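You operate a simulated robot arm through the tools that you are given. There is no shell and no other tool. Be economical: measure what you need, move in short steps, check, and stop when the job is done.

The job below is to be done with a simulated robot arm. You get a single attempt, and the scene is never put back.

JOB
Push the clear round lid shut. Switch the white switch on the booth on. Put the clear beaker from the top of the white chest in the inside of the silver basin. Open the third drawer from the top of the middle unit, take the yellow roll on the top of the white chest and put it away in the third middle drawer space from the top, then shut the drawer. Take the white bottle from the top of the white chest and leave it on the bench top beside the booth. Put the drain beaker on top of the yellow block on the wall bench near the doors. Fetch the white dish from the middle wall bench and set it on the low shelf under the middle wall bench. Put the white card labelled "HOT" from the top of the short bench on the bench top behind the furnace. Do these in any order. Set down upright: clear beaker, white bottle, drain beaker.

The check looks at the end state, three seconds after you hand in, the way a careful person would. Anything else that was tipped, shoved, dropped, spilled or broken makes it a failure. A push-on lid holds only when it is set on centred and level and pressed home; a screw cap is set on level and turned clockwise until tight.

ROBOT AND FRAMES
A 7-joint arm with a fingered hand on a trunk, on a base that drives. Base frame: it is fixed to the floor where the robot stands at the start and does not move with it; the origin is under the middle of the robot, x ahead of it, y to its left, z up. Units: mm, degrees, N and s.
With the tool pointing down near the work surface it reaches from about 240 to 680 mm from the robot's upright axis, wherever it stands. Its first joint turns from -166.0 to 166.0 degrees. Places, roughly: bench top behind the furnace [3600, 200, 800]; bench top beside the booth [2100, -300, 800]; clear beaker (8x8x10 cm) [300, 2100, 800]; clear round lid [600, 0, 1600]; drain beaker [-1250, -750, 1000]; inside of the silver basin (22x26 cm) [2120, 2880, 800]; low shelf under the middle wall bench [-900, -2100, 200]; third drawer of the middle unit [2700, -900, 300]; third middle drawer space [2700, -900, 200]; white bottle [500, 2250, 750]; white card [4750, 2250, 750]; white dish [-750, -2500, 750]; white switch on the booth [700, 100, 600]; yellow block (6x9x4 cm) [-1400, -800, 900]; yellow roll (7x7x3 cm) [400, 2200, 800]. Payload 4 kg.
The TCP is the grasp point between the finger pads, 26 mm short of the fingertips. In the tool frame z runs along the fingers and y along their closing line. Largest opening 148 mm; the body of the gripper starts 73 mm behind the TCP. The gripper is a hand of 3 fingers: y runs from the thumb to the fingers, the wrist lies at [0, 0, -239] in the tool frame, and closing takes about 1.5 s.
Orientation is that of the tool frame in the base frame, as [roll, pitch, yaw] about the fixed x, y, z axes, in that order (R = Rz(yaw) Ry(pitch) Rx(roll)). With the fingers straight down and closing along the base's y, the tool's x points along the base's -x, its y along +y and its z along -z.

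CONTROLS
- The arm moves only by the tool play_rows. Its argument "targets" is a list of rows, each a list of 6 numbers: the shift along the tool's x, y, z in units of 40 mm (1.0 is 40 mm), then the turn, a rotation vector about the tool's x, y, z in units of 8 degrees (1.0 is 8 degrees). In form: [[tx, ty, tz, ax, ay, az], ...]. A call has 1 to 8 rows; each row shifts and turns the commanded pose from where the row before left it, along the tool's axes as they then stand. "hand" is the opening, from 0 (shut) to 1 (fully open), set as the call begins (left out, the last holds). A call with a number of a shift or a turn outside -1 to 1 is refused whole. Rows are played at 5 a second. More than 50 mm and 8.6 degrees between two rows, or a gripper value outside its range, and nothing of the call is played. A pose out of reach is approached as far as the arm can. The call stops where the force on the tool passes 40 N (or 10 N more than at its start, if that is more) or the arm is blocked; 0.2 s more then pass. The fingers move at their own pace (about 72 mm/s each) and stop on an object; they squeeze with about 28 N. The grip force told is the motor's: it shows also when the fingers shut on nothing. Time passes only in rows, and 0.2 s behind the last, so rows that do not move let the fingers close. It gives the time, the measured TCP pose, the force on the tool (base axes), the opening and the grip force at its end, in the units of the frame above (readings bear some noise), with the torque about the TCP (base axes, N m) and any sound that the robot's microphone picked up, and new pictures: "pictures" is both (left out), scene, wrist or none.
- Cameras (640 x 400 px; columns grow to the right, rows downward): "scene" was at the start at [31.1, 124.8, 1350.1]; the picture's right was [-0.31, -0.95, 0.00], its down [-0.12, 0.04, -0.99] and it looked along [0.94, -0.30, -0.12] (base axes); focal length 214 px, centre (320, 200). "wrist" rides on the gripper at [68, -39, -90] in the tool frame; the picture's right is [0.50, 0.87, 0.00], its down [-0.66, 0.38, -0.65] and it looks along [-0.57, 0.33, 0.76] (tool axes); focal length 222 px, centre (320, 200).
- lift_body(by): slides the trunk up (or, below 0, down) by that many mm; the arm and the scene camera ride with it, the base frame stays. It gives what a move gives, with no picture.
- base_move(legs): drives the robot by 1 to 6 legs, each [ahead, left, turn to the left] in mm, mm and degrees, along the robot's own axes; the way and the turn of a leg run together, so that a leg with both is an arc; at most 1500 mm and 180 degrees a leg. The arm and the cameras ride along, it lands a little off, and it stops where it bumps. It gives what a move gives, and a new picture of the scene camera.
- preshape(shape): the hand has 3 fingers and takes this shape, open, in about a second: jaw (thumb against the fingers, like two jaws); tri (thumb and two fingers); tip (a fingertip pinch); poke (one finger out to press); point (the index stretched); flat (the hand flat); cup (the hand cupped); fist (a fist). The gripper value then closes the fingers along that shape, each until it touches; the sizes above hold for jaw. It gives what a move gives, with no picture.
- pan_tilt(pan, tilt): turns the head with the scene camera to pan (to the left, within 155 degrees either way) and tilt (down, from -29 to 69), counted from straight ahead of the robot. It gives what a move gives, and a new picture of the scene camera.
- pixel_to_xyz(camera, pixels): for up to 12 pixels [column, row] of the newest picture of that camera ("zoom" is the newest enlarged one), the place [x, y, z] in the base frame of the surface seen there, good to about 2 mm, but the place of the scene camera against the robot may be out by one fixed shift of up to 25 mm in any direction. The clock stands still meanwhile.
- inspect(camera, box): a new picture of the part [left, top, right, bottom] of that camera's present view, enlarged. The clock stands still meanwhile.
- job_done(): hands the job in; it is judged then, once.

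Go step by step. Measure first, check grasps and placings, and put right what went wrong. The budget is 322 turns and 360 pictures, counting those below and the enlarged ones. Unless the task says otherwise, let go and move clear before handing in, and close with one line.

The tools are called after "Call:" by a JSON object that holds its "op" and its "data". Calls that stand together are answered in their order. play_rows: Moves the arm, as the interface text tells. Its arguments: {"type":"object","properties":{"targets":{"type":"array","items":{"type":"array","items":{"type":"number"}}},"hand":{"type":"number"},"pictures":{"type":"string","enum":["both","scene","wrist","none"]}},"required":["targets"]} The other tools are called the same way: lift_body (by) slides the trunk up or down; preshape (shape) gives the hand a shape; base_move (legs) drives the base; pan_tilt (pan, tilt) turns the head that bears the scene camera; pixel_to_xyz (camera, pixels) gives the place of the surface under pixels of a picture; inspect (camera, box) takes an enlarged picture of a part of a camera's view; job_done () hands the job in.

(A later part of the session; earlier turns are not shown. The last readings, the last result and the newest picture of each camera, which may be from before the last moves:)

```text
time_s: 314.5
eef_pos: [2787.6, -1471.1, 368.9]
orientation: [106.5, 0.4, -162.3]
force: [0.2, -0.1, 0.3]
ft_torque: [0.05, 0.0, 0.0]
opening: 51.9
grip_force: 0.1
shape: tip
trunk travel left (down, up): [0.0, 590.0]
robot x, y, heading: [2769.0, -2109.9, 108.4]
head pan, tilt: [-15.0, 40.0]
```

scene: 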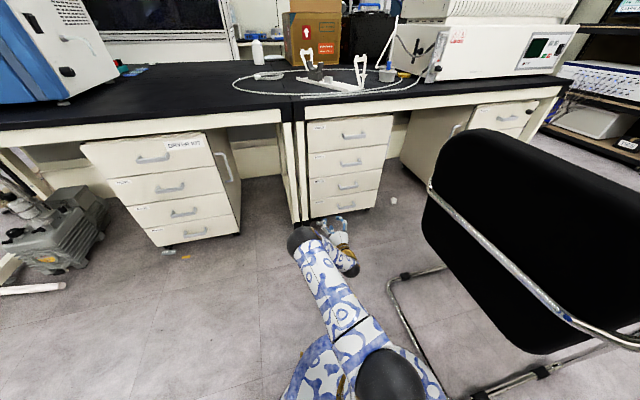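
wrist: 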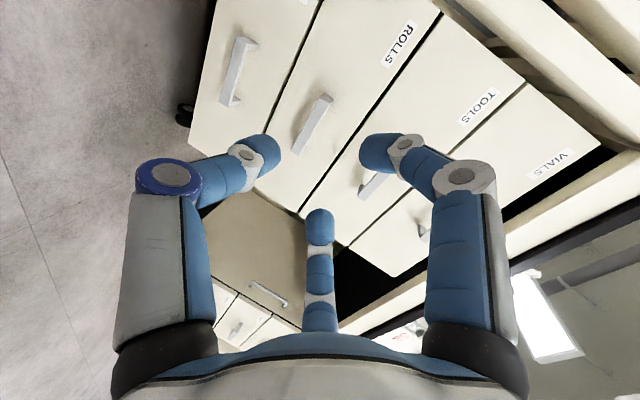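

Call:
{"op": "play_rows", "data": {"targets": [[-0.8, -0.75, 0.21, 0, 0, 0], [-0.8, -0.75, 0.21, 0, 0, 0]], "pictures": "wrist"}}

```text
time_s: 315.1
eef_pos: [2790.3, -1468.8, 345.6]
orientation: [106.5, 0.4, -162.3]
force: [0.0, -1.3, 0.1]
ft_torque: [-0.03, 0.02, -0.02]
opening: 51.7
grip_force: 0.0
shape: tip
out of reach, approached as far as the arm can: row 1, 2
trunk travel left (down, up): [0.0, 590.0]
robot x, y, heading: [2770.2, -2106.5, 108.0]
head pan, tilt: [-15.0, 40.0]
```

wrist: 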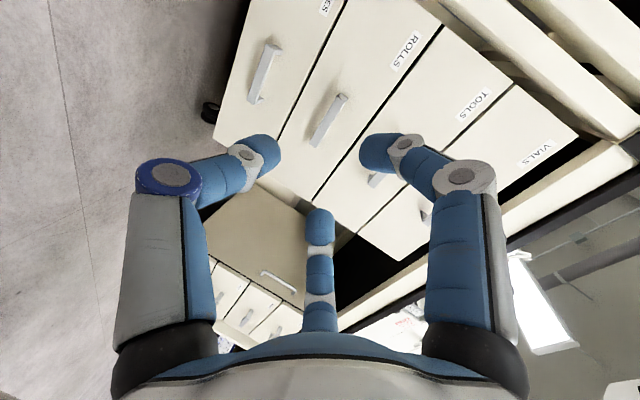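

Reaching sideways while level is awkward, so I'll bring the hand back towards the robot's centreline and pitch it 45° down. The robot itself will face the handle obliquely.

Call:
{"op": "play_rows", "data": {"targets": [[1, 0, 0, 1, 0, 0], [1, 0, 0, 1, 0, 0], [1, 0, 0, 1, 0, 0], [1, 0, 0, 0.6, 0, 0]], "pictures": "none"}}

Call:
{"op": "base_move", "data": {"legs": [[0, 0, -25], [250, 0, 0]]}}

```text
time_s: 316.1
eef_pos: [2636.3, -1518.6, 344.9]
orientation: [135.4, 0.4, -162.2]
force: [0.1, -0.4, 0.3]
ft_torque: [0.0, 0.03, -0.02]
opening: 51.5
grip_force: 0.1
shape: tip
trunk travel left (down, up): [0.0, 590.0]
robot x, y, heading: [2773.2, -2106.5, 108.0]
head pan, tilt: [-15.0, 40.0]
```

```text
time_s: 318.9
eef_pos: [2923.8, -1323.2, 344.3]
orientation: [135.3, 0.5, 172.8]
force: [0.7, -1.5, -0.2]
ft_torque: [0.04, 0.0, 0.01]
opening: 51.6
grip_force: 0.0
shape: tip
trunk travel left (down, up): [0.0, 590.0]
robot x, y, heading: [2795.5, -1913.7, 82.9]
head pan, tilt: [-15.0, 40.0]
stopped in leg 2: the robot was blocked; the commanded pose is now the measured one
```

scene: 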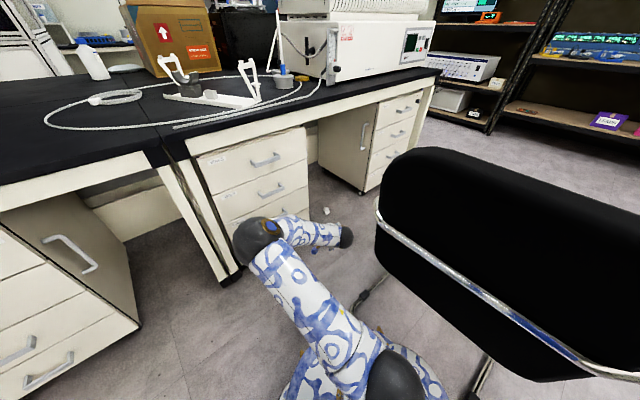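

The base touched the chair, so I'll step left away from it and check that it hasn't moved.

Call:
{"op": "base_move", "data": {"legs": [[0, 130, 0]]}}

Call:
{"op": "pixel_to_xyz", "data": {"camera": "scene", "pixels": [[375, 200], [440, 150], [360, 300], [365, 285], [400, 240], [620, 180]]}}

```text
time_s: 320.2
eef_pos: [2791.4, -1308.0, 344.1]
orientation: [135.3, 0.4, 172.7]
force: [0.0, -0.3, 0.2]
ft_torque: [0.03, 0.02, 0.0]
opening: 51.6
grip_force: 0.1
shape: tip
trunk travel left (down, up): [0.0, 590.0]
robot x, y, heading: [2669.3, -1897.9, 83.2]
head pan, tilt: [-15.0, 40.0]
```

scene: 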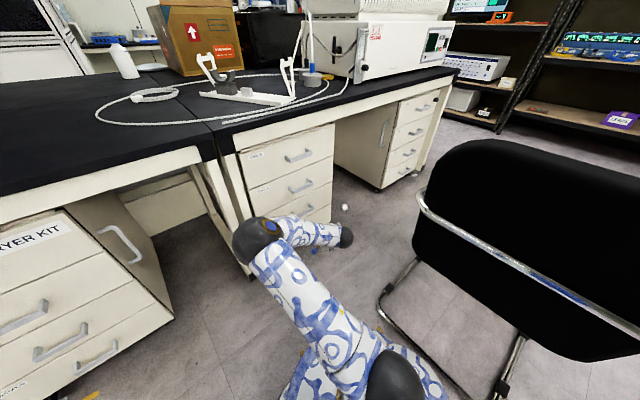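

```text
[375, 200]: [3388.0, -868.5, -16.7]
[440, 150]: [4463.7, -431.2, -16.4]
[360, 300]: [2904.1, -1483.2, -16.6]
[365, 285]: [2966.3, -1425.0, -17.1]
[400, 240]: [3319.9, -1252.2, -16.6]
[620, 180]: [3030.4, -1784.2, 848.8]
```

Call:
{"op": "pixel_to_xyz", "data": {"camera": "scene", "pixels": [[383, 292], [440, 165], [425, 205], [412, 262], [505, 385], [520, 345], [290, 152], [300, 182], [305, 208]]}}

Call:
{"op": "inspect", "data": {"camera": "scene", "box": [370, 130, 560, 400]}}

```text
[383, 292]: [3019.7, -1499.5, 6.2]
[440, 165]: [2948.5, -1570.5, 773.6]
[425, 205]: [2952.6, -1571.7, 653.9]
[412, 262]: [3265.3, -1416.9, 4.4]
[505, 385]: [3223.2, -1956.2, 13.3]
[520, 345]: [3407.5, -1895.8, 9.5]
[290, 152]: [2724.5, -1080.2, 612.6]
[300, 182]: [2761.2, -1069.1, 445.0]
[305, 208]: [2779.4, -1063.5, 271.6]
```

```text
1.48 times, centred on (465, 265) of scene
```

zoom: 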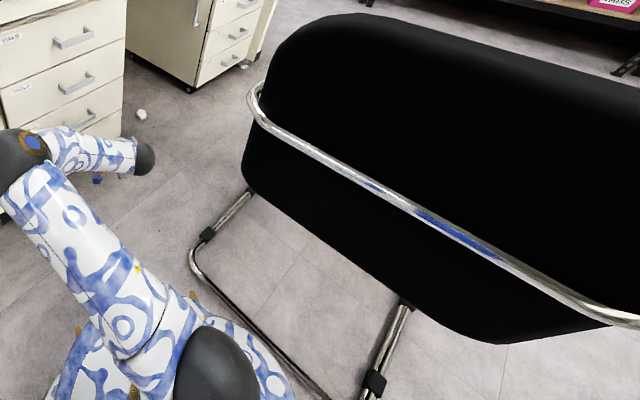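

The chair is where it was. For a cleaner hook on the handle I'll roll the hand 180° so that the single thumb goes behind the bar.

Call:
{"op": "play_rows", "data": {"targets": [[0, 0, 0, 0, 0, -1], [0, 0, 0, 0, 0, -1], [0, 0, 0, 0, 0, -1], [0, 0, 0, 0, 0, -1], [0, 0, 0, 0, 0, -1], [0, 0, 0, 0, 0, -1], [0, 0, 0, 0, 0, -1], [0, 0, 0, 0, 0, -1]], "pictures": "none"}}

Call:
{"op": "play_rows", "data": {"targets": [[0, 0, 0, 0, 0, -1], [0, 0, 0, 0, 0, -1], [0, 0, 0, 0, 0, -1], [0, 0, 0, 0, 0, -1], [0, 0, 0, 0, 0, -1], [0, 0, 0, 0, 0, -1], [0, 0, 0, 0, 0, -1], [0, 0, 0, 0, 0, -1]], "pictures": "none"}}

Call:
{"op": "play_rows", "data": {"targets": [[0, 0, 0, 0, 0, -1], [0, 0, 0, 0, 0, -1], [0, 0, 0, 0, 0, -1], [0, 0, 0, 0, 0, -1], [0, 0, 0, 0, 0, -1], [0, 0, 0, 0, 0, -1], [0, 0, 0, 0, 0, -0.5]], "pictures": "wrist"}}

```text
time_s: 322.0
eef_pos: [2791.0, -1306.8, 344.1]
orientation: [157.1, 39.5, -131.2]
force: [-0.5, -0.2, -0.3]
ft_torque: [0.0, 0.0, -0.01]
opening: 51.6
grip_force: 0.2
shape: tip
trunk travel left (down, up): [0.0, 590.0]
robot x, y, heading: [2663.6, -1900.6, 83.2]
head pan, tilt: [-15.0, 40.0]
```

```text
time_s: 323.8
eef_pos: [2791.1, -1307.5, 343.4]
orientation: [-148.3, 33.3, -49.3]
force: [0.1, 0.6, -1.0]
ft_torque: [0.03, 0.02, 0.0]
opening: 51.6
grip_force: 0.0
shape: tip
trunk travel left (down, up): [0.0, 590.0]
robot x, y, heading: [2666.4, -1898.0, 83.3]
head pan, tilt: [-15.0, 40.0]
```

```text
time_s: 325.4
eef_pos: [2792.1, -1307.8, 343.7]
orientation: [-135.2, -0.6, -7.1]
force: [0.1, 0.5, -0.1]
ft_torque: [0.01, -0.01, 0.01]
opening: 51.7
grip_force: 0.1
shape: tip
trunk travel left (down, up): [0.0, 590.0]
robot x, y, heading: [2666.7, -1893.4, 83.0]
head pan, tilt: [-15.0, 40.0]
```

wrist: 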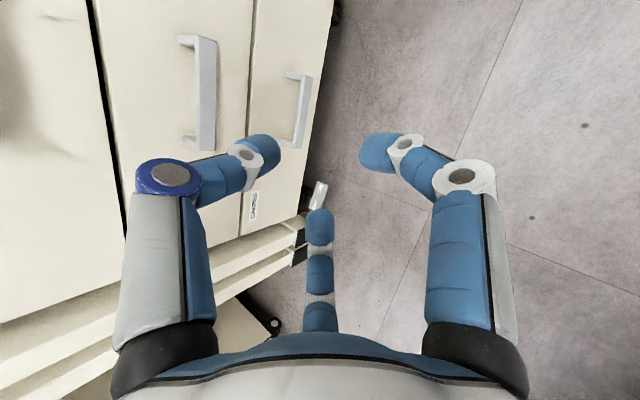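

The roll worked. In view are the SPARES handle at (300,110) and, to its left, the ROLLS handle at (203,90). I'll measure both.

Call:
{"op": "pixel_to_xyz", "data": {"camera": "wrist", "pixels": [[208, 60], [207, 90], [205, 125], [210, 42], [203, 145], [190, 40], [170, 90], [300, 85], [297, 140], [230, 100]]}}

Call:
{"op": "inspect", "data": {"camera": "wrist", "box": [140, 10, 332, 180]}}

```text
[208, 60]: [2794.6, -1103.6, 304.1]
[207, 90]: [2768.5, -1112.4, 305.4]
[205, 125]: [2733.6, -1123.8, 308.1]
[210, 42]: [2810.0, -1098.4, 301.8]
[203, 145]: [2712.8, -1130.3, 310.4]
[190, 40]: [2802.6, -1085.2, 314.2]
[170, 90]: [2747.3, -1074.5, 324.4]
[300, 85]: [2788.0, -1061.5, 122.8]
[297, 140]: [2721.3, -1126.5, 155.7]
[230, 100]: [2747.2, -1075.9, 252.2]
```

```text
2.35 times, centred on (236, 95) of wrist
```

zoom: 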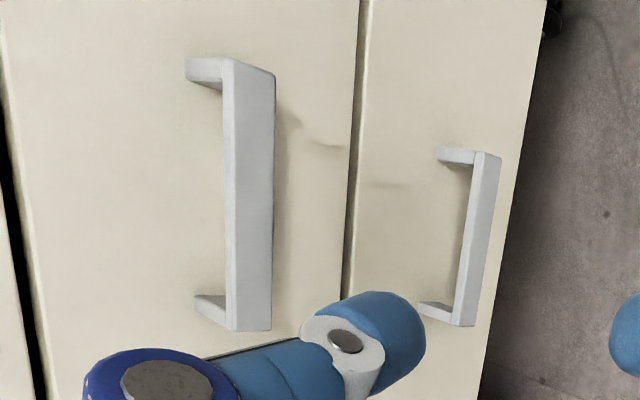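

The ROLLS bar centre is [2761,-1111,306], about 38 mm out from the face. I'll line up on the 45° approach axis and narrow the hand.

Call:
{"op": "play_rows", "data": {"targets": [[-0.46, -0.81, 0, 0, 0, 0], [-0.46, -0.81, 0, 0, 0, 0], [-0.46, -0.81, 0, 0, 0, 0], [0, 0, 1, 0, 0, 0], [0, 0, 1, 0, 0, 0]], "hand": 0.3, "pictures": "wrist"}}

Call:
{"op": "inspect", "data": {"camera": "wrist", "box": [210, 60, 402, 230]}}

```text
time_s: 326.6
eef_pos: [2750.4, -1175.7, 354.6]
orientation: [-135.3, -0.4, -7.2]
force: [1.6, 0.0, 0.5]
ft_torque: [-0.01, -0.01, 0.0]
opening: 44.7
grip_force: 0.0
shape: tip
trunk travel left (down, up): [0.0, 590.0]
robot x, y, heading: [2665.1, -1895.7, 83.3]
head pan, tilt: [-15.0, 40.0]
```

wrist: 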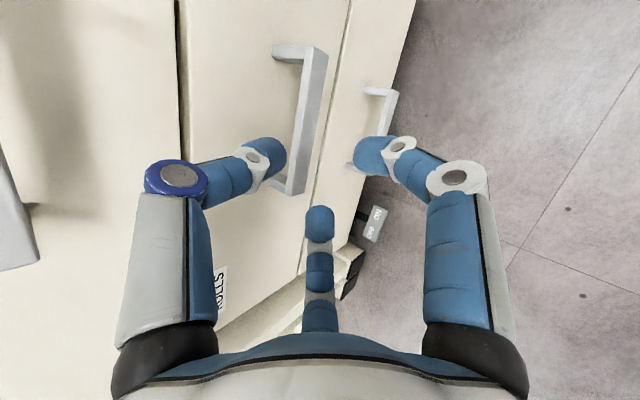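

```text
2.35 times, centred on (306, 145) of wrist
```

zoom: 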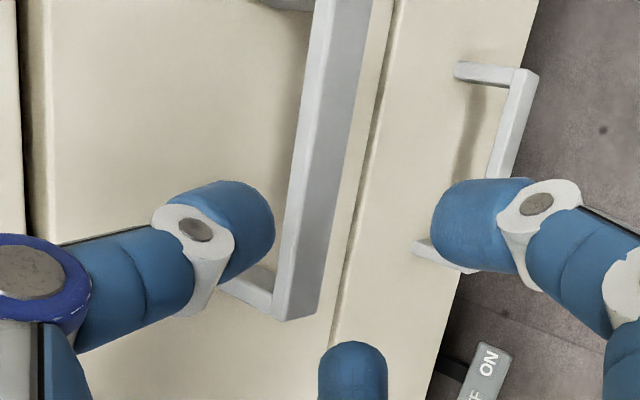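

The bar passes between the thumb and the fingers. I'll go in 73 mm along the tool axis, slowly at the end.

Call:
{"op": "play_rows", "data": {"targets": [[0.06, 0, 0.7, 0, 0, 0], [0, 0, 0.5, 0, 0, 0], [0, 0, 0.3, 0, 0, 0], [0, 0, 0.2, 0, 0, 0]], "pictures": "wrist"}}

Call:
{"op": "inspect", "data": {"camera": "wrist", "box": [210, 60, 402, 230]}}

```text
time_s: 327.6
eef_pos: [2760.2, -1130.0, 305.5]
orientation: [-135.4, -0.3, -7.2]
force: [0.2, 0.0, 0.4]
ft_torque: [0.02, 0.01, -0.01]
opening: 44.8
grip_force: 0.1
shape: tip
trunk travel left (down, up): [0.0, 590.0]
robot x, y, heading: [2659.7, -1894.2, 83.1]
head pan, tilt: [-15.0, 40.0]
```

wrist: 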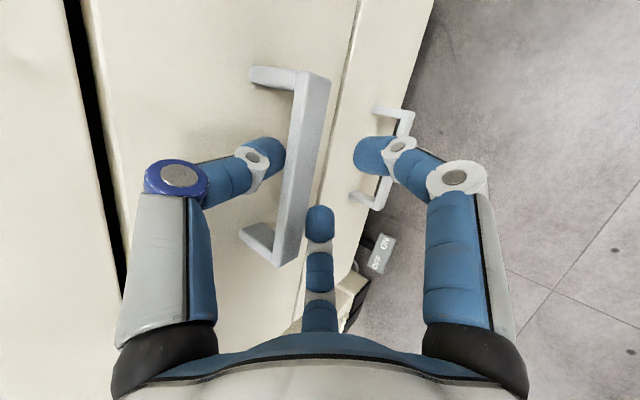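

```text
2.35 times, centred on (306, 145) of wrist
```

zoom: 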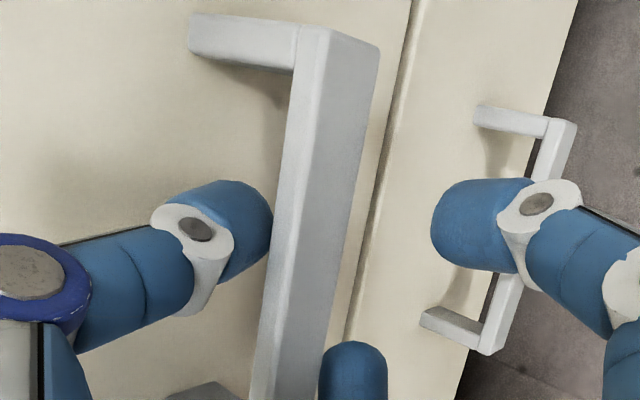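

The thumb is behind and above the bar, with the fingers in front. I'll close.

Call:
{"op": "play_rows", "data": {"targets": [[0, 0, 0.1, 0, 0, 0], [0, 0, 0, 0, 0, 0], [0, 0, 0, 0, 0, 0], [0, 0, 0, 0, 0, 0], [0, 0, 0, 0, 0, 0], [0, 0, 0, 0, 0, 0]], "hand": 0, "pictures": "wrist"}}

```text
time_s: 329.0
eef_pos: [2760.6, -1127.2, 302.8]
orientation: [-135.4, -0.4, -7.3]
force: [-0.1, 5.8, -6.8]
ft_torque: [-0.36, 0.0, 0.14]
opening: 12.4
grip_force: 28.0
shape: tip
trunk travel left (down, up): [0.0, 590.0]
robot x, y, heading: [2663.2, -1897.0, 83.2]
head pan, tilt: [-15.0, 40.0]
```

wrist: 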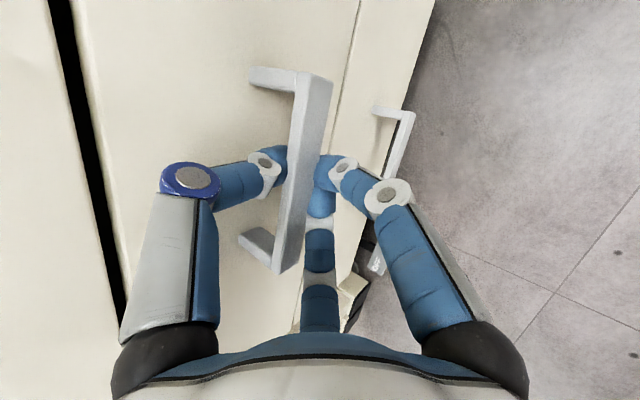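

The bar is gripped at 12 mm. I'll pull straight out with the base, 120 mm first.

Call:
{"op": "base_move", "data": {"legs": [[-109, -50, 0]]}}

Call:
{"op": "play_rows", "data": {"targets": [[0, 0, 0, 0, 0, 0]], "pictures": "wrist"}}

```text
time_s: 330.2
eef_pos: [2799.1, -1242.5, 303.6]
orientation: [-135.4, -0.4, -7.3]
force: [4.0, 3.5, -8.6]
ft_torque: [-0.46, 0.0, 0.07]
opening: 11.9
grip_force: 28.7
shape: tip
trunk travel left (down, up): [0.0, 590.0]
robot x, y, heading: [2703.3, -2011.5, 83.5]
head pan, tilt: [-15.0, 40.0]
```

scene: 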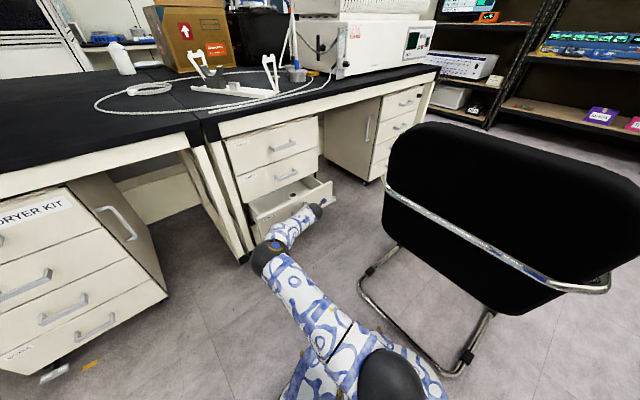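

```text
time_s: 330.6
eef_pos: [2799.1, -1242.3, 302.8]
orientation: [-135.4, -0.4, -7.2]
force: [1.1, 1.4, -5.3]
ft_torque: [-0.37, -0.07, 0.16]
opening: 11.9
grip_force: 28.4
shape: tip
trunk travel left (down, up): [0.0, 590.0]
robot x, y, heading: [2700.3, -2011.0, 83.2]
head pan, tilt: [-15.0, 40.0]
```

wrist: 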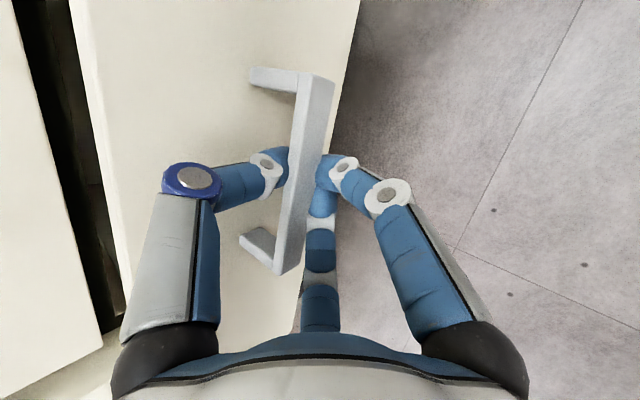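

The drawer slides out, as seen at scene (290,200). I'll pull another 160 mm.

Call:
{"op": "base_move", "data": {"legs": [[-145, -67, 0]]}}

Call:
{"op": "inspect", "data": {"camera": "scene", "box": [200, 110, 360, 230]}}

```text
time_s: 332.1
eef_pos: [2848.2, -1395.4, 303.7]
orientation: [-135.4, -0.4, -7.4]
force: [1.3, 2.8, -7.9]
ft_torque: [-0.4, -0.03, 0.13]
opening: 11.7
grip_force: 28.1
shape: tip
trunk travel left (down, up): [0.0, 590.0]
robot x, y, heading: [2751.2, -2165.8, 83.3]
head pan, tilt: [-15.0, 40.0]
```

scene: 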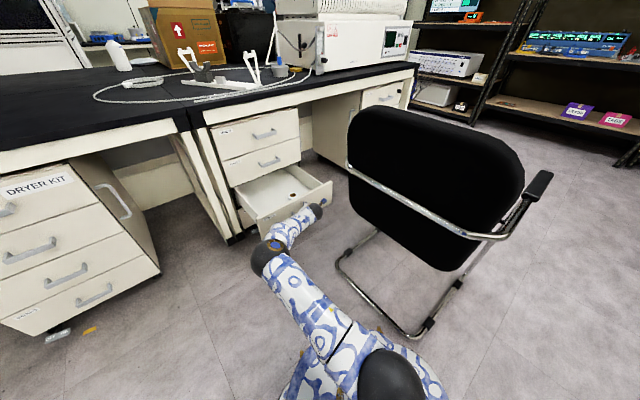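

```text
3.33 times, centred on (280, 170) of scene
```

zoom: 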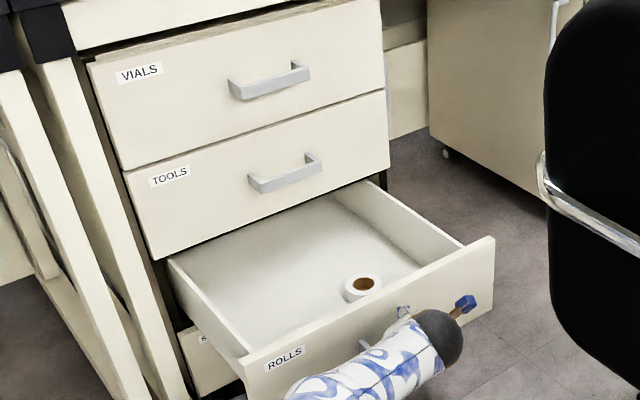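

The drawer is open about 280 mm, with a white roll already inside near the front. I'll release the handle and withdraw along the tool axis.

Call:
{"op": "play_rows", "data": {"targets": [[0, 0, 0, 0, 0, 0], [0, 0, 0, 0, 0, 0], [0, 0, 0, 0, 0, 0], [0, 0, -0.4, 0, 0, 0], [0, 0, -0.8, 0, 0, 0], [0, 0, -1, 0, 0, 0], [0, 0, -1, 0, 0, 0]], "hand": 0.3, "pictures": "wrist"}}

```text
time_s: 333.7
eef_pos: [2836.4, -1484.8, 395.2]
orientation: [-135.3, -0.4, -7.2]
force: [-0.1, -0.5, -0.4]
ft_torque: [0.0, 0.01, -0.03]
opening: 44.5
grip_force: 0.1
shape: tip
trunk travel left (down, up): [0.0, 590.0]
robot x, y, heading: [2749.6, -2166.5, 83.0]
head pan, tilt: [-15.0, 40.0]
```

wrist: 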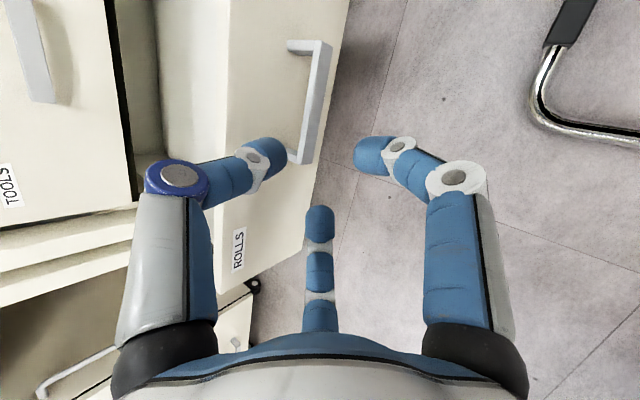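

I'm free of the handle. I'll raise the trunk, bring the hand vertical, back off and look along the aisle.

Call:
{"op": "lift_body", "data": {"by": 350}}

Call:
{"op": "play_rows", "data": {"targets": [[0, 0, 0, -1, 0, 0], [0, 0, 0, -1, 0, 0], [0, 0, 0, -1, 0, 0], [0, 0, 0, -1, 0, 0], [0, 0, 0, -1, 0, 0], [0, 0, 0, -0.6, 0, 0]], "pictures": "none"}}

Call:
{"op": "play_rows", "data": {"targets": [[0, 0.8, 0, 0, 0, 1], [0, 0.8, 0, 0, 0, 1], [0, 0.8, 0, 0, 0, 1], [0, 0.6, 0, 0, 0, 1], [0, 0.4, 0, 0, 0, 1], [0, 0, 0, 0, 0, 1], [0, 0, 0, 0, 0, 1], [0, 0, 0, 0, 0, 1]], "pictures": "none"}}

Call:
{"op": "base_move", "data": {"legs": [[0, 0, 115]]}}

Call:
{"op": "pan_tilt", "data": {"pan": 0, "tilt": 25}}

```text
time_s: 337.1
eef_pos: [2835.1, -1484.0, 745.2]
orientation: [-135.3, -0.4, -7.3]
force: [0.3, 0.3, -0.7]
ft_torque: [0.01, 0.01, -0.04]
opening: 44.2
grip_force: 0.1
shape: tip
trunk travel left (down, up): [-350.0, 240.0]
robot x, y, heading: [2751.1, -2169.4, 83.1]
head pan, tilt: [-15.0, 40.0]
```

```text
time_s: 338.5
eef_pos: [2836.6, -1483.6, 744.9]
orientation: [179.6, -0.5, -7.4]
force: [0.2, 0.3, 0.6]
ft_torque: [0.0, -0.04, -0.04]
opening: 44.4
grip_force: 0.0
shape: tip
trunk travel left (down, up): [-350.0, 240.0]
robot x, y, heading: [2749.7, -2165.4, 83.4]
head pan, tilt: [-15.0, 40.0]
```

```text
time_s: 340.3
eef_pos: [2786.8, -1608.3, 746.1]
orientation: [-179.8, -0.3, -71.4]
force: [0.4, -0.6, 0.0]
ft_torque: [-0.03, -0.03, -0.02]
opening: 44.6
grip_force: 0.0
shape: tip
trunk travel left (down, up): [-350.0, 240.0]
robot x, y, heading: [2750.4, -2167.1, 82.8]
head pan, tilt: [-15.0, 40.0]
```

```text
time_s: 345.4
eef_pos: [2227.0, -2360.2, 745.2]
orientation: [-179.7, -0.3, 42.7]
force: [-0.8, -0.1, 0.0]
ft_torque: [0.0, -0.02, 0.01]
opening: 44.4
grip_force: 0.1
shape: tip
trunk travel left (down, up): [-350.0, 240.0]
robot x, y, heading: [2749.5, -2166.1, -163.0]
head pan, tilt: [-15.0, 40.0]
```

scene: 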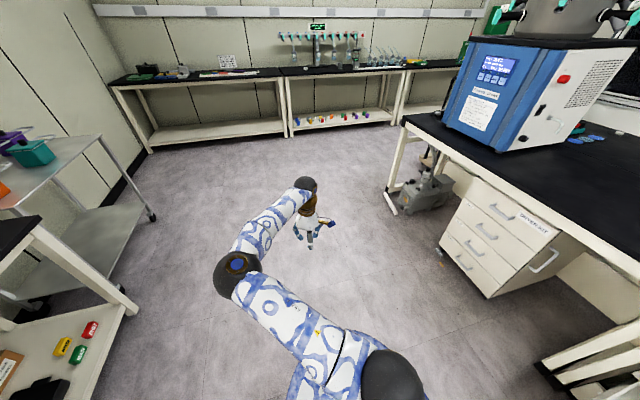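

```text
time_s: 346.2
eef_pos: [2226.1, -2359.0, 746.2]
orientation: [-179.7, -0.3, 42.7]
force: [-0.5, 0.3, -1.0]
ft_torque: [0.0, 0.01, 0.03]
opening: 44.4
grip_force: 0.2
shape: tip
trunk travel left (down, up): [-350.0, 240.0]
robot x, y, heading: [2753.4, -2167.0, -162.8]
head pan, tilt: [0.0, 25.0]
```

scene: 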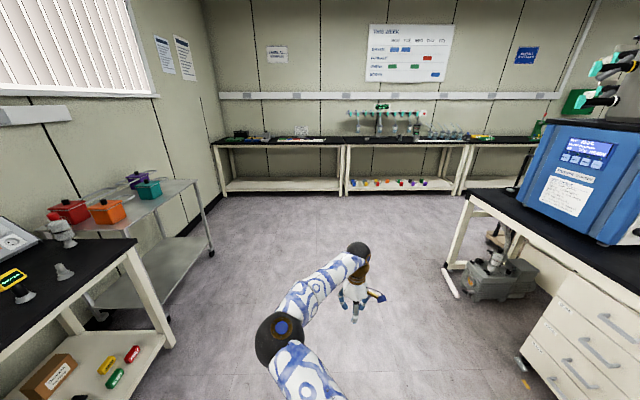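

The aisle is clear, and it leads to the wall benches with the dish and drain beaker. I'll do those on the way, starting by measuring the benches.

Call:
{"op": "inspect", "data": {"camera": "scene", "box": [205, 90, 525, 210]}}

Call:
{"op": "pixel_to_xyz", "data": {"camera": "scene", "pixels": [[230, 143], [330, 143], [400, 143], [460, 143], [300, 130], [345, 195], [400, 185], [230, 193], [455, 195], [480, 145], [430, 180], [375, 130]]}}

```text
2.00 times, centred on (365, 150) of scene
```

zoom: 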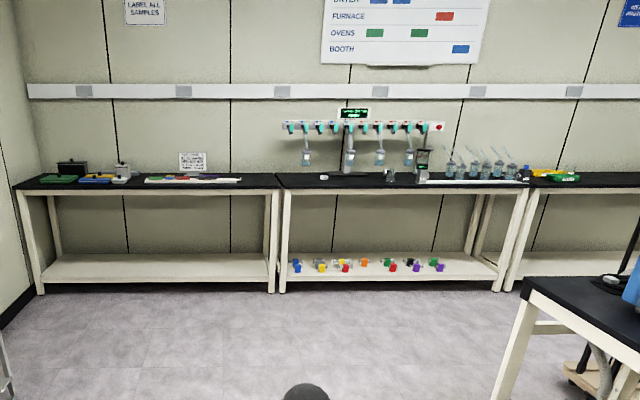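

```text
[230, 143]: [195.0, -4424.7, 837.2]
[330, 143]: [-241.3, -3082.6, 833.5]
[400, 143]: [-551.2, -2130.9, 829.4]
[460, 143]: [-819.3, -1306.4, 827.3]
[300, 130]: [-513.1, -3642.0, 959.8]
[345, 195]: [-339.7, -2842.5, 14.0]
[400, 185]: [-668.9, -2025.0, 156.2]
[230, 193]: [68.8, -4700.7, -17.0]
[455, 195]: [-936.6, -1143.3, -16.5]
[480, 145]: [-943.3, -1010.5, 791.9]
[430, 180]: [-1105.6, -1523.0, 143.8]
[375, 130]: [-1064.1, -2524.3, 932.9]
```

The wall benches' front edge lies at u≈-1182 in the room-aligned coordinate, with the dish on the middle one. I'll drive down the aisle towards it.

Call:
{"op": "base_move", "data": {"legs": [[1400, -250, 0.8], [1000, 0, 0], [0, -500, 0]]}}

Call:
{"op": "pan_tilt", "data": {"pan": 0, "tilt": 25}}

```text
time_s: 360.6
eef_pos: [-264.2, -2488.2, 746.0]
orientation: [-179.7, -0.3, 46.5]
force: [-0.2, 0.4, 0.5]
ft_torque: [-0.01, -0.02, -0.01]
opening: 44.3
grip_force: 0.1
shape: tip
trunk travel left (down, up): [-350.0, 240.0]
robot x, y, heading: [244.3, -2259.7, -159.2]
head pan, tilt: [0.0, 25.0]
```

scene: 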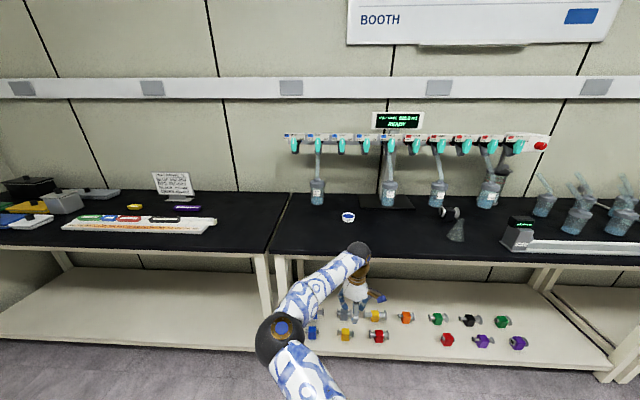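

```text
time_s: 361.1
eef_pos: [-264.9, -2489.4, 746.3]
orientation: [-179.7, -0.3, 46.6]
force: [0.1, 0.9, 0.5]
ft_torque: [-0.03, -0.04, -0.03]
opening: 44.1
grip_force: 0.1
shape: tip
trunk travel left (down, up): [-350.0, 240.0]
robot x, y, heading: [243.1, -2261.9, -159.1]
head pan, tilt: [0.0, 25.0]
```

scene: 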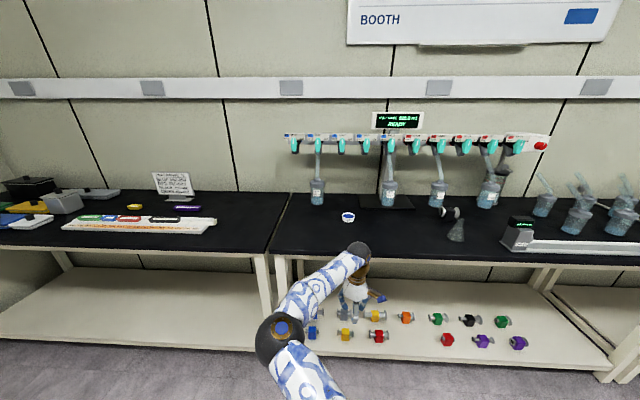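

The white dish is at (348,216), and the low shelf holds rows of coloured clamps. I'll enlarge and measure.

Call:
{"op": "inspect", "data": {"camera": "scene", "box": [260, 190, 580, 390]}}

Call:
{"op": "pixel_to_xyz", "data": {"camera": "scene", "pixels": [[348, 217], [341, 216], [355, 217], [348, 208], [348, 225], [410, 340], [490, 365], [540, 310], [470, 345], [405, 318], [450, 350], [300, 365]]}}

```text
2.00 times, centred on (420, 290) of scene
```

zoom: 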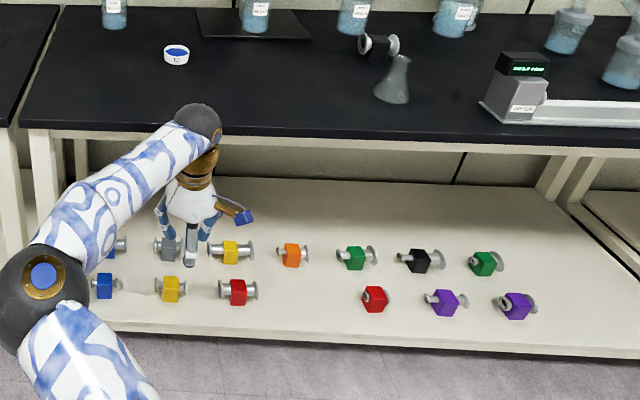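

```text
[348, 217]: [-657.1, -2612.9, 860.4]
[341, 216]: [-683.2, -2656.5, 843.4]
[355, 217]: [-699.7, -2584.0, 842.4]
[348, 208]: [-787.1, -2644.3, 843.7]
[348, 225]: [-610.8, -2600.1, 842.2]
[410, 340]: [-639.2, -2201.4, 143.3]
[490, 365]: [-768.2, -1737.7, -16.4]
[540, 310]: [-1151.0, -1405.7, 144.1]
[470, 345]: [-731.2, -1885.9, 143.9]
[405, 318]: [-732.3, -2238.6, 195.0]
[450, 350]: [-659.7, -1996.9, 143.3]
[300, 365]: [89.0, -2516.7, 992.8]
```

The dish is near [-660,-2613] on the bench (z about 850), and the shelf has a free slot in its front row near [-640,-2200]. I'll raise the trunk and move in over the dish.

Call:
{"op": "lift_body", "data": {"by": 235}}

Call:
{"op": "preshape", "data": {"shape": "jaw"}}

Call:
{"op": "base_move", "data": {"legs": [[0, 40, -3], [300, 0, 0]]}}

Call:
{"op": "play_rows", "data": {"targets": [[0, 0, 0, 0, 0, 0]], "hand": 0.6, "pictures": "wrist"}}

```text
time_s: 363.6
eef_pos: [-265.1, -2488.7, 980.5]
orientation: [-179.7, -0.3, 46.6]
force: [0.2, 1.3, 0.1]
ft_torque: [0.0, 0.01, 0.01]
opening: 44.1
grip_force: 0.0
shape: tip
trunk travel left (down, up): [-585.0, 5.0]
robot x, y, heading: [244.6, -2260.6, -158.9]
head pan, tilt: [0.0, 25.0]
```

```text
time_s: 364.5
eef_pos: [-265.9, -2489.0, 981.0]
orientation: [-179.7, -0.4, 46.6]
force: [-0.4, 0.7, -0.3]
ft_torque: [-0.02, -0.01, 0.0]
opening: 147.8
grip_force: 0.1
shape: jaw
trunk travel left (down, up): [-585.0, 5.0]
robot x, y, heading: [241.6, -2261.8, -159.0]
head pan, tilt: [0.0, 25.0]
```

```text
time_s: 367.0
eef_pos: [-545.2, -2593.7, 980.3]
orientation: [-179.7, -0.3, 43.6]
force: [-0.6, -0.2, 0.7]
ft_torque: [0.01, 0.02, -0.01]
opening: 147.9
grip_force: 0.1
shape: jaw
trunk travel left (down, up): [-585.0, 5.0]
robot x, y, heading: [-22.8, -2392.6, -162.0]
head pan, tilt: [0.0, 25.0]
```

scene: 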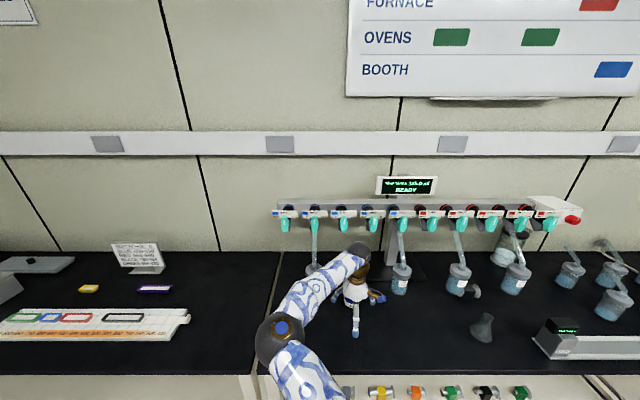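

```text
time_s: 367.4
eef_pos: [-545.3, -2592.8, 981.8]
orientation: [-179.7, -0.3, 43.6]
force: [0.7, 0.2, -0.1]
ft_torque: [0.0, 0.02, 0.01]
opening: 93.1
grip_force: 0.1
shape: jaw
trunk travel left (down, up): [-585.0, 5.0]
robot x, y, heading: [-26.2, -2385.2, -162.0]
head pan, tilt: [0.0, 25.0]
```

wrist: 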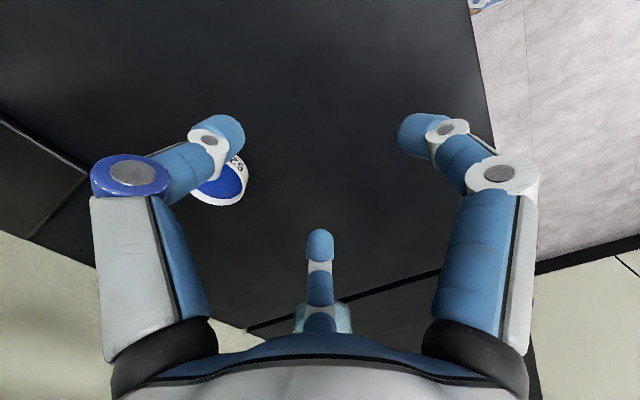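

Call:
{"op": "inspect", "data": {"camera": "wrist", "box": [170, 130, 298, 220]}}

Call:
{"op": "pixel_to_xyz", "data": {"camera": "wrist", "pixels": [[222, 185], [198, 190], [247, 180], [225, 205], [240, 160], [320, 315], [343, 320], [280, 150]]}}

```text
4.44 times, centred on (234, 175) of wrist
```

zoom: 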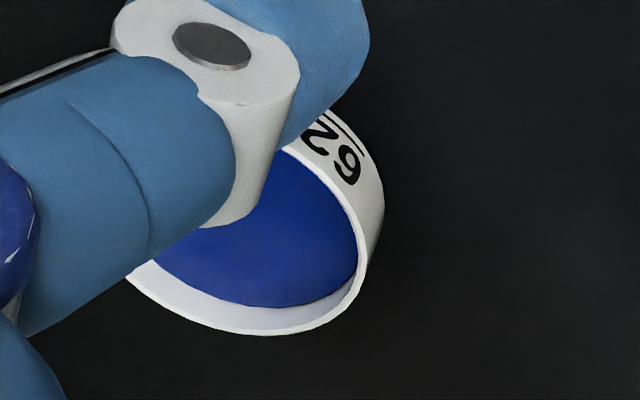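

```text
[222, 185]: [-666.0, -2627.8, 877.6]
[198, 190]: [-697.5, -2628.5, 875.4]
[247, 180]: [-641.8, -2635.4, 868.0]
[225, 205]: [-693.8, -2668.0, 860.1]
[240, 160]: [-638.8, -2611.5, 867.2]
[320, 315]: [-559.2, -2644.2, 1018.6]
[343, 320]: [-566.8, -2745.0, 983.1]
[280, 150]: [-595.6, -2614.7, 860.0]
```

The dish holds blue powder, so it must stay level. It's centred near [-668,-2630], rim about 885, bench 860. I'll move closer, line up and look.

Call:
{"op": "base_move", "data": {"legs": [[80, 0, 0]]}}

Call:
{"op": "play_rows", "data": {"targets": [[-0.5, -0.3, 0, 0, 0, 0], [-0.5, -0.3, 0, 0, 0, 0]], "pictures": "wrist"}}

Call:
{"op": "pixel_to_xyz", "data": {"camera": "wrist", "pixels": [[320, 300], [300, 150], [280, 170], [330, 170], [305, 190], [305, 130]]}}

```text
time_s: 368.5
eef_pos: [-622.3, -2617.7, 980.6]
orientation: [-179.7, -0.3, 43.7]
force: [-0.4, 0.4, -0.3]
ft_torque: [0.04, 0.0, -0.02]
opening: 89.5
grip_force: 0.1
shape: jaw
trunk travel left (down, up): [-585.0, 5.0]
robot x, y, heading: [-100.8, -2415.4, -162.0]
head pan, tilt: [0.0, 25.0]
```

scene: 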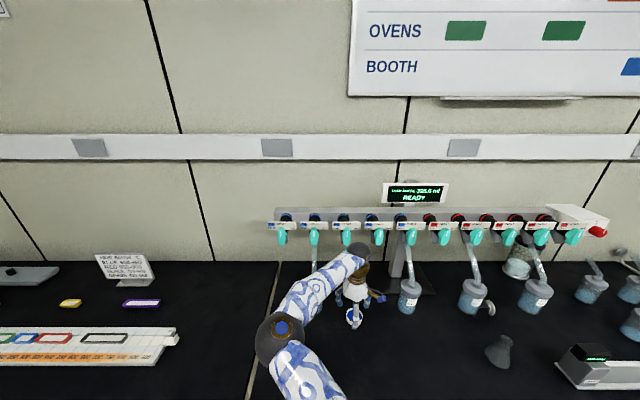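

```text
time_s: 369.1
eef_pos: [-664.6, -2626.1, 982.3]
orientation: [-179.7, -0.2, 43.6]
force: [0.9, 0.6, 0.2]
ft_torque: [0.04, -0.03, -0.03]
opening: 89.3
grip_force: 0.1
shape: jaw
trunk travel left (down, up): [-585.0, 5.0]
robot x, y, heading: [-98.9, -2416.9, -161.9]
head pan, tilt: [0.0, 25.0]
```

wrist: 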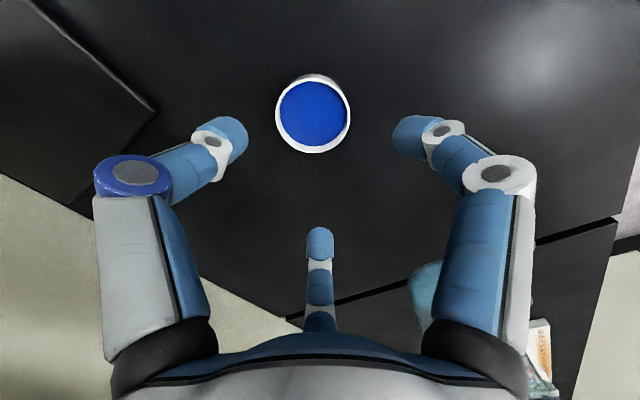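

```text
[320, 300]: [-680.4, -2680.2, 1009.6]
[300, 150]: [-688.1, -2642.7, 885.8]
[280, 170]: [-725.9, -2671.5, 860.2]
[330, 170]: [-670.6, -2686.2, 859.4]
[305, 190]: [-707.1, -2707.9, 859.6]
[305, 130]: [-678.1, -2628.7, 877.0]
```

Call:
{"op": "pixel_to_xyz", "data": {"camera": "wrist", "pixels": [[278, 118], [348, 118], [313, 151], [315, 80], [290, 140], [338, 142], [293, 90], [337, 92]]}}

```text
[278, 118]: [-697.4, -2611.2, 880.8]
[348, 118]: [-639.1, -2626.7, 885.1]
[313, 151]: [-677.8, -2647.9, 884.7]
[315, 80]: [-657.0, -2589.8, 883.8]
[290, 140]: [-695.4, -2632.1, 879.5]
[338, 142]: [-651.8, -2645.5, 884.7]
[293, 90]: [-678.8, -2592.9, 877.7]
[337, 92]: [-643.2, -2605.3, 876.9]
```

The dish's centre is [-668,-2619], 61 mm across. I'll centre and descend to z 890.

Call:
{"op": "play_rows", "data": {"targets": [[0.06, -0.18, 0.6, 0, 0, 0], [0, 0, 0.9, 0, 0, 0], [0, 0, 0.6, 0, 0, 0], [0, 0, 0.2, 0, 0, 0]], "pictures": "wrist"}}

```text
time_s: 370.1
eef_pos: [-671.0, -2621.7, 889.4]
orientation: [-179.5, -0.3, 43.6]
force: [-0.5, -0.3, -0.3]
ft_torque: [0.02, 0.03, 0.02]
opening: 89.7
grip_force: 0.2
shape: jaw
trunk travel left (down, up): [-585.0, 5.0]
robot x, y, heading: [-99.8, -2413.6, -162.2]
head pan, tilt: [0.0, 25.0]
```

wrist: 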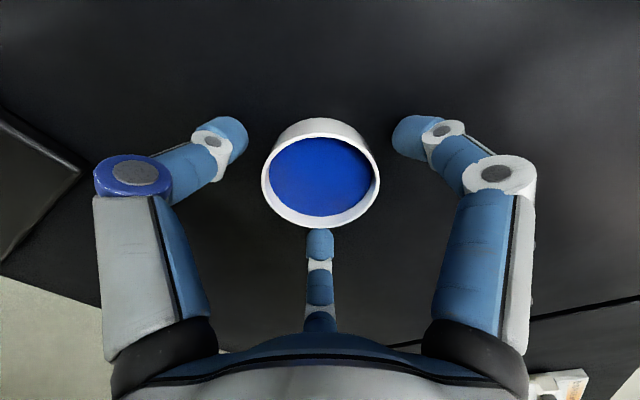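

The dish is centred between the digits. I'll close.

Call:
{"op": "play_rows", "data": {"targets": [[0, 0, 0, 0, 0, 0], [0, 0, 0, 0, 0, 0], [0, 0, 0, 0, 0, 0], [0, 0, 0, 0, 0, 0], [0, 0, 0, 0, 0, 0]], "hand": 0, "pictures": "none"}}

Call:
{"op": "play_rows", "data": {"targets": [[0, 0, -0.3, 0, 0, 0], [0, 0, -0.5, 0, 0, 0], [0, 0, -0.7, 0, 0, 0], [0, 0, 0, 0, 0, 0]], "pictures": "wrist"}}

```text
time_s: 371.3
eef_pos: [-669.8, -2622.7, 890.0]
orientation: [-179.8, -0.3, 43.8]
force: [-0.4, -0.1, 0.4]
ft_torque: [0.02, -0.02, -0.02]
opening: 55.4
grip_force: 28.0
shape: jaw
trunk travel left (down, up): [-585.0, 5.0]
robot x, y, heading: [-104.4, -2418.3, -162.0]
head pan, tilt: [0.0, 25.0]
```

```text
time_s: 372.3
eef_pos: [-669.6, -2622.4, 950.6]
orientation: [-179.7, -0.3, 43.6]
force: [-0.1, 0.6, -0.6]
ft_torque: [0.01, -0.02, 0.0]
opening: 55.2
grip_force: 28.1
shape: jaw
trunk travel left (down, up): [-585.0, 5.0]
robot x, y, heading: [-100.2, -2418.4, -161.8]
head pan, tilt: [0.0, 25.0]
```

wrist: 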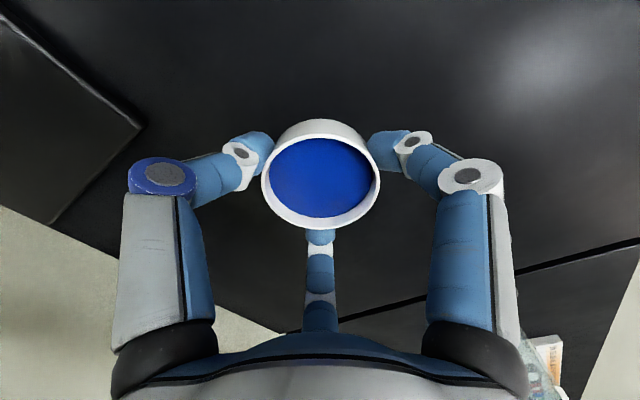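

The dish is held level. I'll back out gently, move over to the free slot and lower the trunk.

Call:
{"op": "base_move", "data": {"legs": [[-450, 0, 0], [0, -391, 0]]}}

Call:
{"op": "lift_body", "data": {"by": -390}}

Call:
{"op": "lift_body", "data": {"by": -195}}

Call:
{"op": "play_rows", "data": {"targets": [[0, 0, 0.8, 0, 0, 0], [0, 0, 0.8, 0, 0, 0], [0, 0, 0.8, 0, 0, 0], [0, 0, 0.8, 0, 0, 0]], "pictures": "both"}}

```text
time_s: 377.0
eef_pos: [-363.0, -2110.8, 948.6]
orientation: [-179.7, -0.3, 43.1]
force: [-0.1, 0.5, 0.0]
ft_torque: [0.01, 0.0, 0.02]
opening: 55.3
grip_force: 28.1
shape: jaw
trunk travel left (down, up): [-585.0, 5.0]
robot x, y, heading: [206.9, -1913.9, -162.3]
head pan, tilt: [0.0, 25.0]
```

scene: 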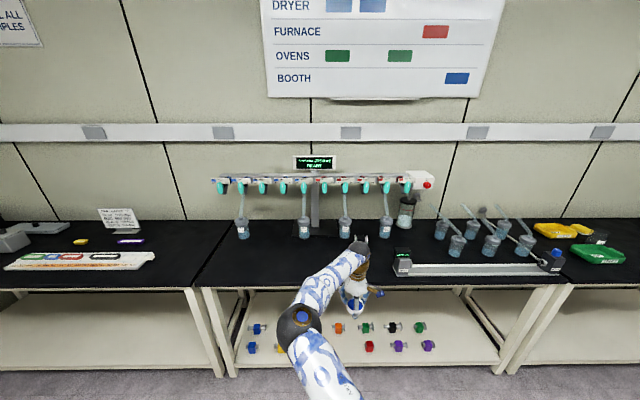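

```text
time_s: 380.8
eef_pos: [-363.7, -2111.3, 561.2]
orientation: [-179.7, -0.2, 43.1]
force: [-0.4, 0.2, -0.7]
ft_torque: [0.03, 0.0, 0.03]
opening: 55.4
grip_force: 27.8
shape: jaw
trunk travel left (down, up): [-195.0, 395.0]
robot x, y, heading: [209.1, -1911.3, -162.5]
head pan, tilt: [0.0, 25.0]
```

```text
time_s: 382.9
eef_pos: [-364.9, -2110.7, 365.1]
orientation: [-179.7, -0.2, 43.1]
force: [-0.2, -0.2, -0.2]
ft_torque: [-0.02, 0.0, -0.02]
opening: 55.3
grip_force: 28.0
shape: jaw
trunk travel left (down, up): [0.0, 590.0]
robot x, y, heading: [212.1, -1909.5, -162.5]
head pan, tilt: [0.0, 25.0]
```

```text
time_s: 383.9
eef_pos: [-362.7, -2113.1, 237.5]
orientation: [-179.8, -0.4, 43.2]
force: [-1.1, 0.0, -0.1]
ft_torque: [0.0, 0.01, -0.01]
opening: 55.5
grip_force: 27.5
shape: jaw
trunk travel left (down, up): [0.0, 590.0]
robot x, y, heading: [205.9, -1912.2, -162.2]
head pan, tilt: [0.0, 25.0]
```

scene: 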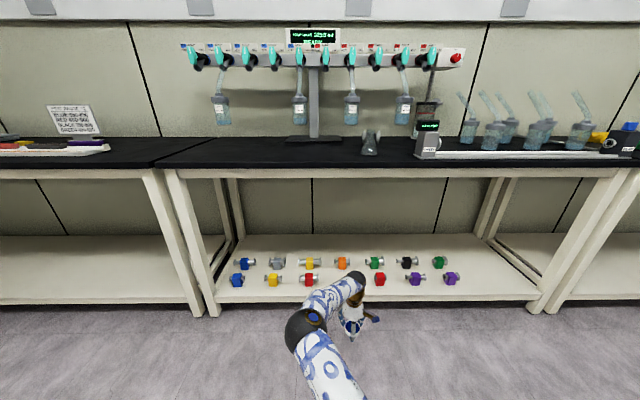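
wrist: 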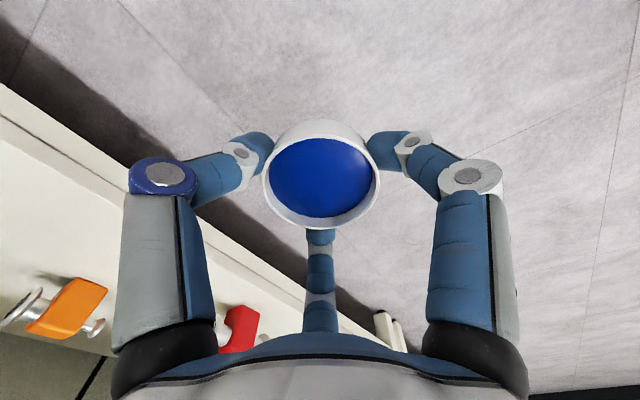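

The slot shows between the red clamps at scene (308,280) and (380,280). I'll measure it and the shelf edge.

Call:
{"op": "pixel_to_xyz", "data": {"camera": "scene", "pixels": [[345, 283], [318, 280], [374, 280], [308, 276], [380, 276], [342, 268], [345, 275], [300, 300], [420, 296], [345, 262], [400, 285], [430, 285]]}}

Call:
{"op": "pixel_to_xyz", "data": {"camera": "wrist", "pixels": [[240, 330], [220, 325], [60, 300], [100, 330], [60, 200], [200, 240], [45, 240], [270, 270]]}}

```text
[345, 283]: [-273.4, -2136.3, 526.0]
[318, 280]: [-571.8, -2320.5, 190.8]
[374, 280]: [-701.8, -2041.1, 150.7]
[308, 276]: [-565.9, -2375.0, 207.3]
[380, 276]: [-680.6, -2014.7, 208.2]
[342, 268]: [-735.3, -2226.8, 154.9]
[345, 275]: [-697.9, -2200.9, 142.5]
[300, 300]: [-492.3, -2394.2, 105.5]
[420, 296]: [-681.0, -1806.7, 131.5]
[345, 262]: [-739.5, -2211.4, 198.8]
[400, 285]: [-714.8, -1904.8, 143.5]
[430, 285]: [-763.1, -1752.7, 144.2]
```

```text
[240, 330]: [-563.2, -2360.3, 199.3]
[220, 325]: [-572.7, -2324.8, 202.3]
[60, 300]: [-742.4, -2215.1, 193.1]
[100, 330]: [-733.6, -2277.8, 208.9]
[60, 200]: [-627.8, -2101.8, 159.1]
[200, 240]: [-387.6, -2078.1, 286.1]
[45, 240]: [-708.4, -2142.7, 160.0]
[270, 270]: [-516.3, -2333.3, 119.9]
```

The shelf is at z 160 and the slot's centre is [-635,-2180]. I'll drive in 279 mm with the dish at z about 207.

Call:
{"op": "base_move", "data": {"legs": [[279, -20, 0]]}}

Call:
{"op": "play_rows", "data": {"targets": [[0, 0, 0, 0, 0, 0]], "pictures": "both"}}

```text
time_s: 385.8
eef_pos: [-629.7, -2175.6, 237.4]
orientation: [-179.7, -0.4, 43.0]
force: [0.1, 1.2, 0.2]
ft_torque: [-0.02, 0.04, 0.0]
opening: 55.5
grip_force: 28.2
shape: jaw
trunk travel left (down, up): [0.0, 590.0]
robot x, y, heading: [-60.7, -1973.1, -162.6]
head pan, tilt: [0.0, 25.0]
```

scene: 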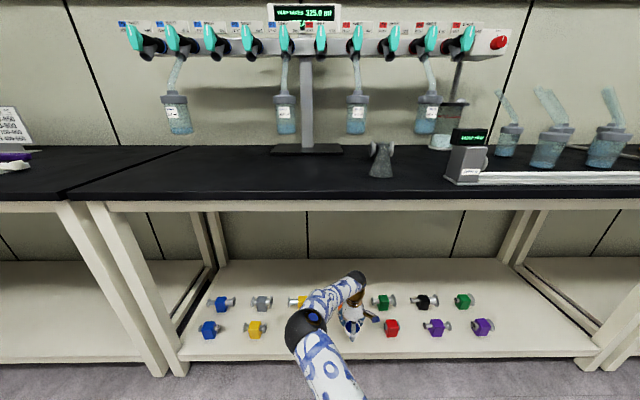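

```text
time_s: 386.2
eef_pos: [-629.0, -2175.4, 237.0]
orientation: [-179.8, -0.4, 43.0]
force: [0.3, -0.1, 0.3]
ft_torque: [0.03, 0.01, -0.01]
opening: 55.1
grip_force: 28.2
shape: jaw
trunk travel left (down, up): [0.0, 590.0]
robot x, y, heading: [-61.5, -1973.3, -162.4]
head pan, tilt: [0.0, 25.0]
```

scene: 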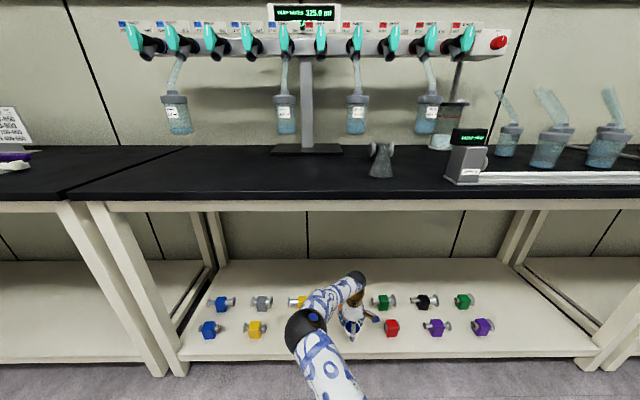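
wrist: 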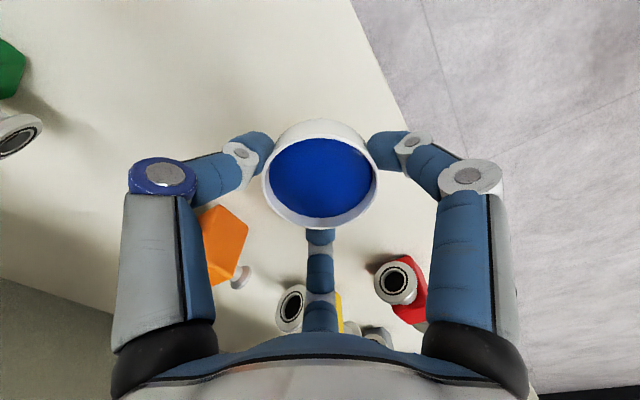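

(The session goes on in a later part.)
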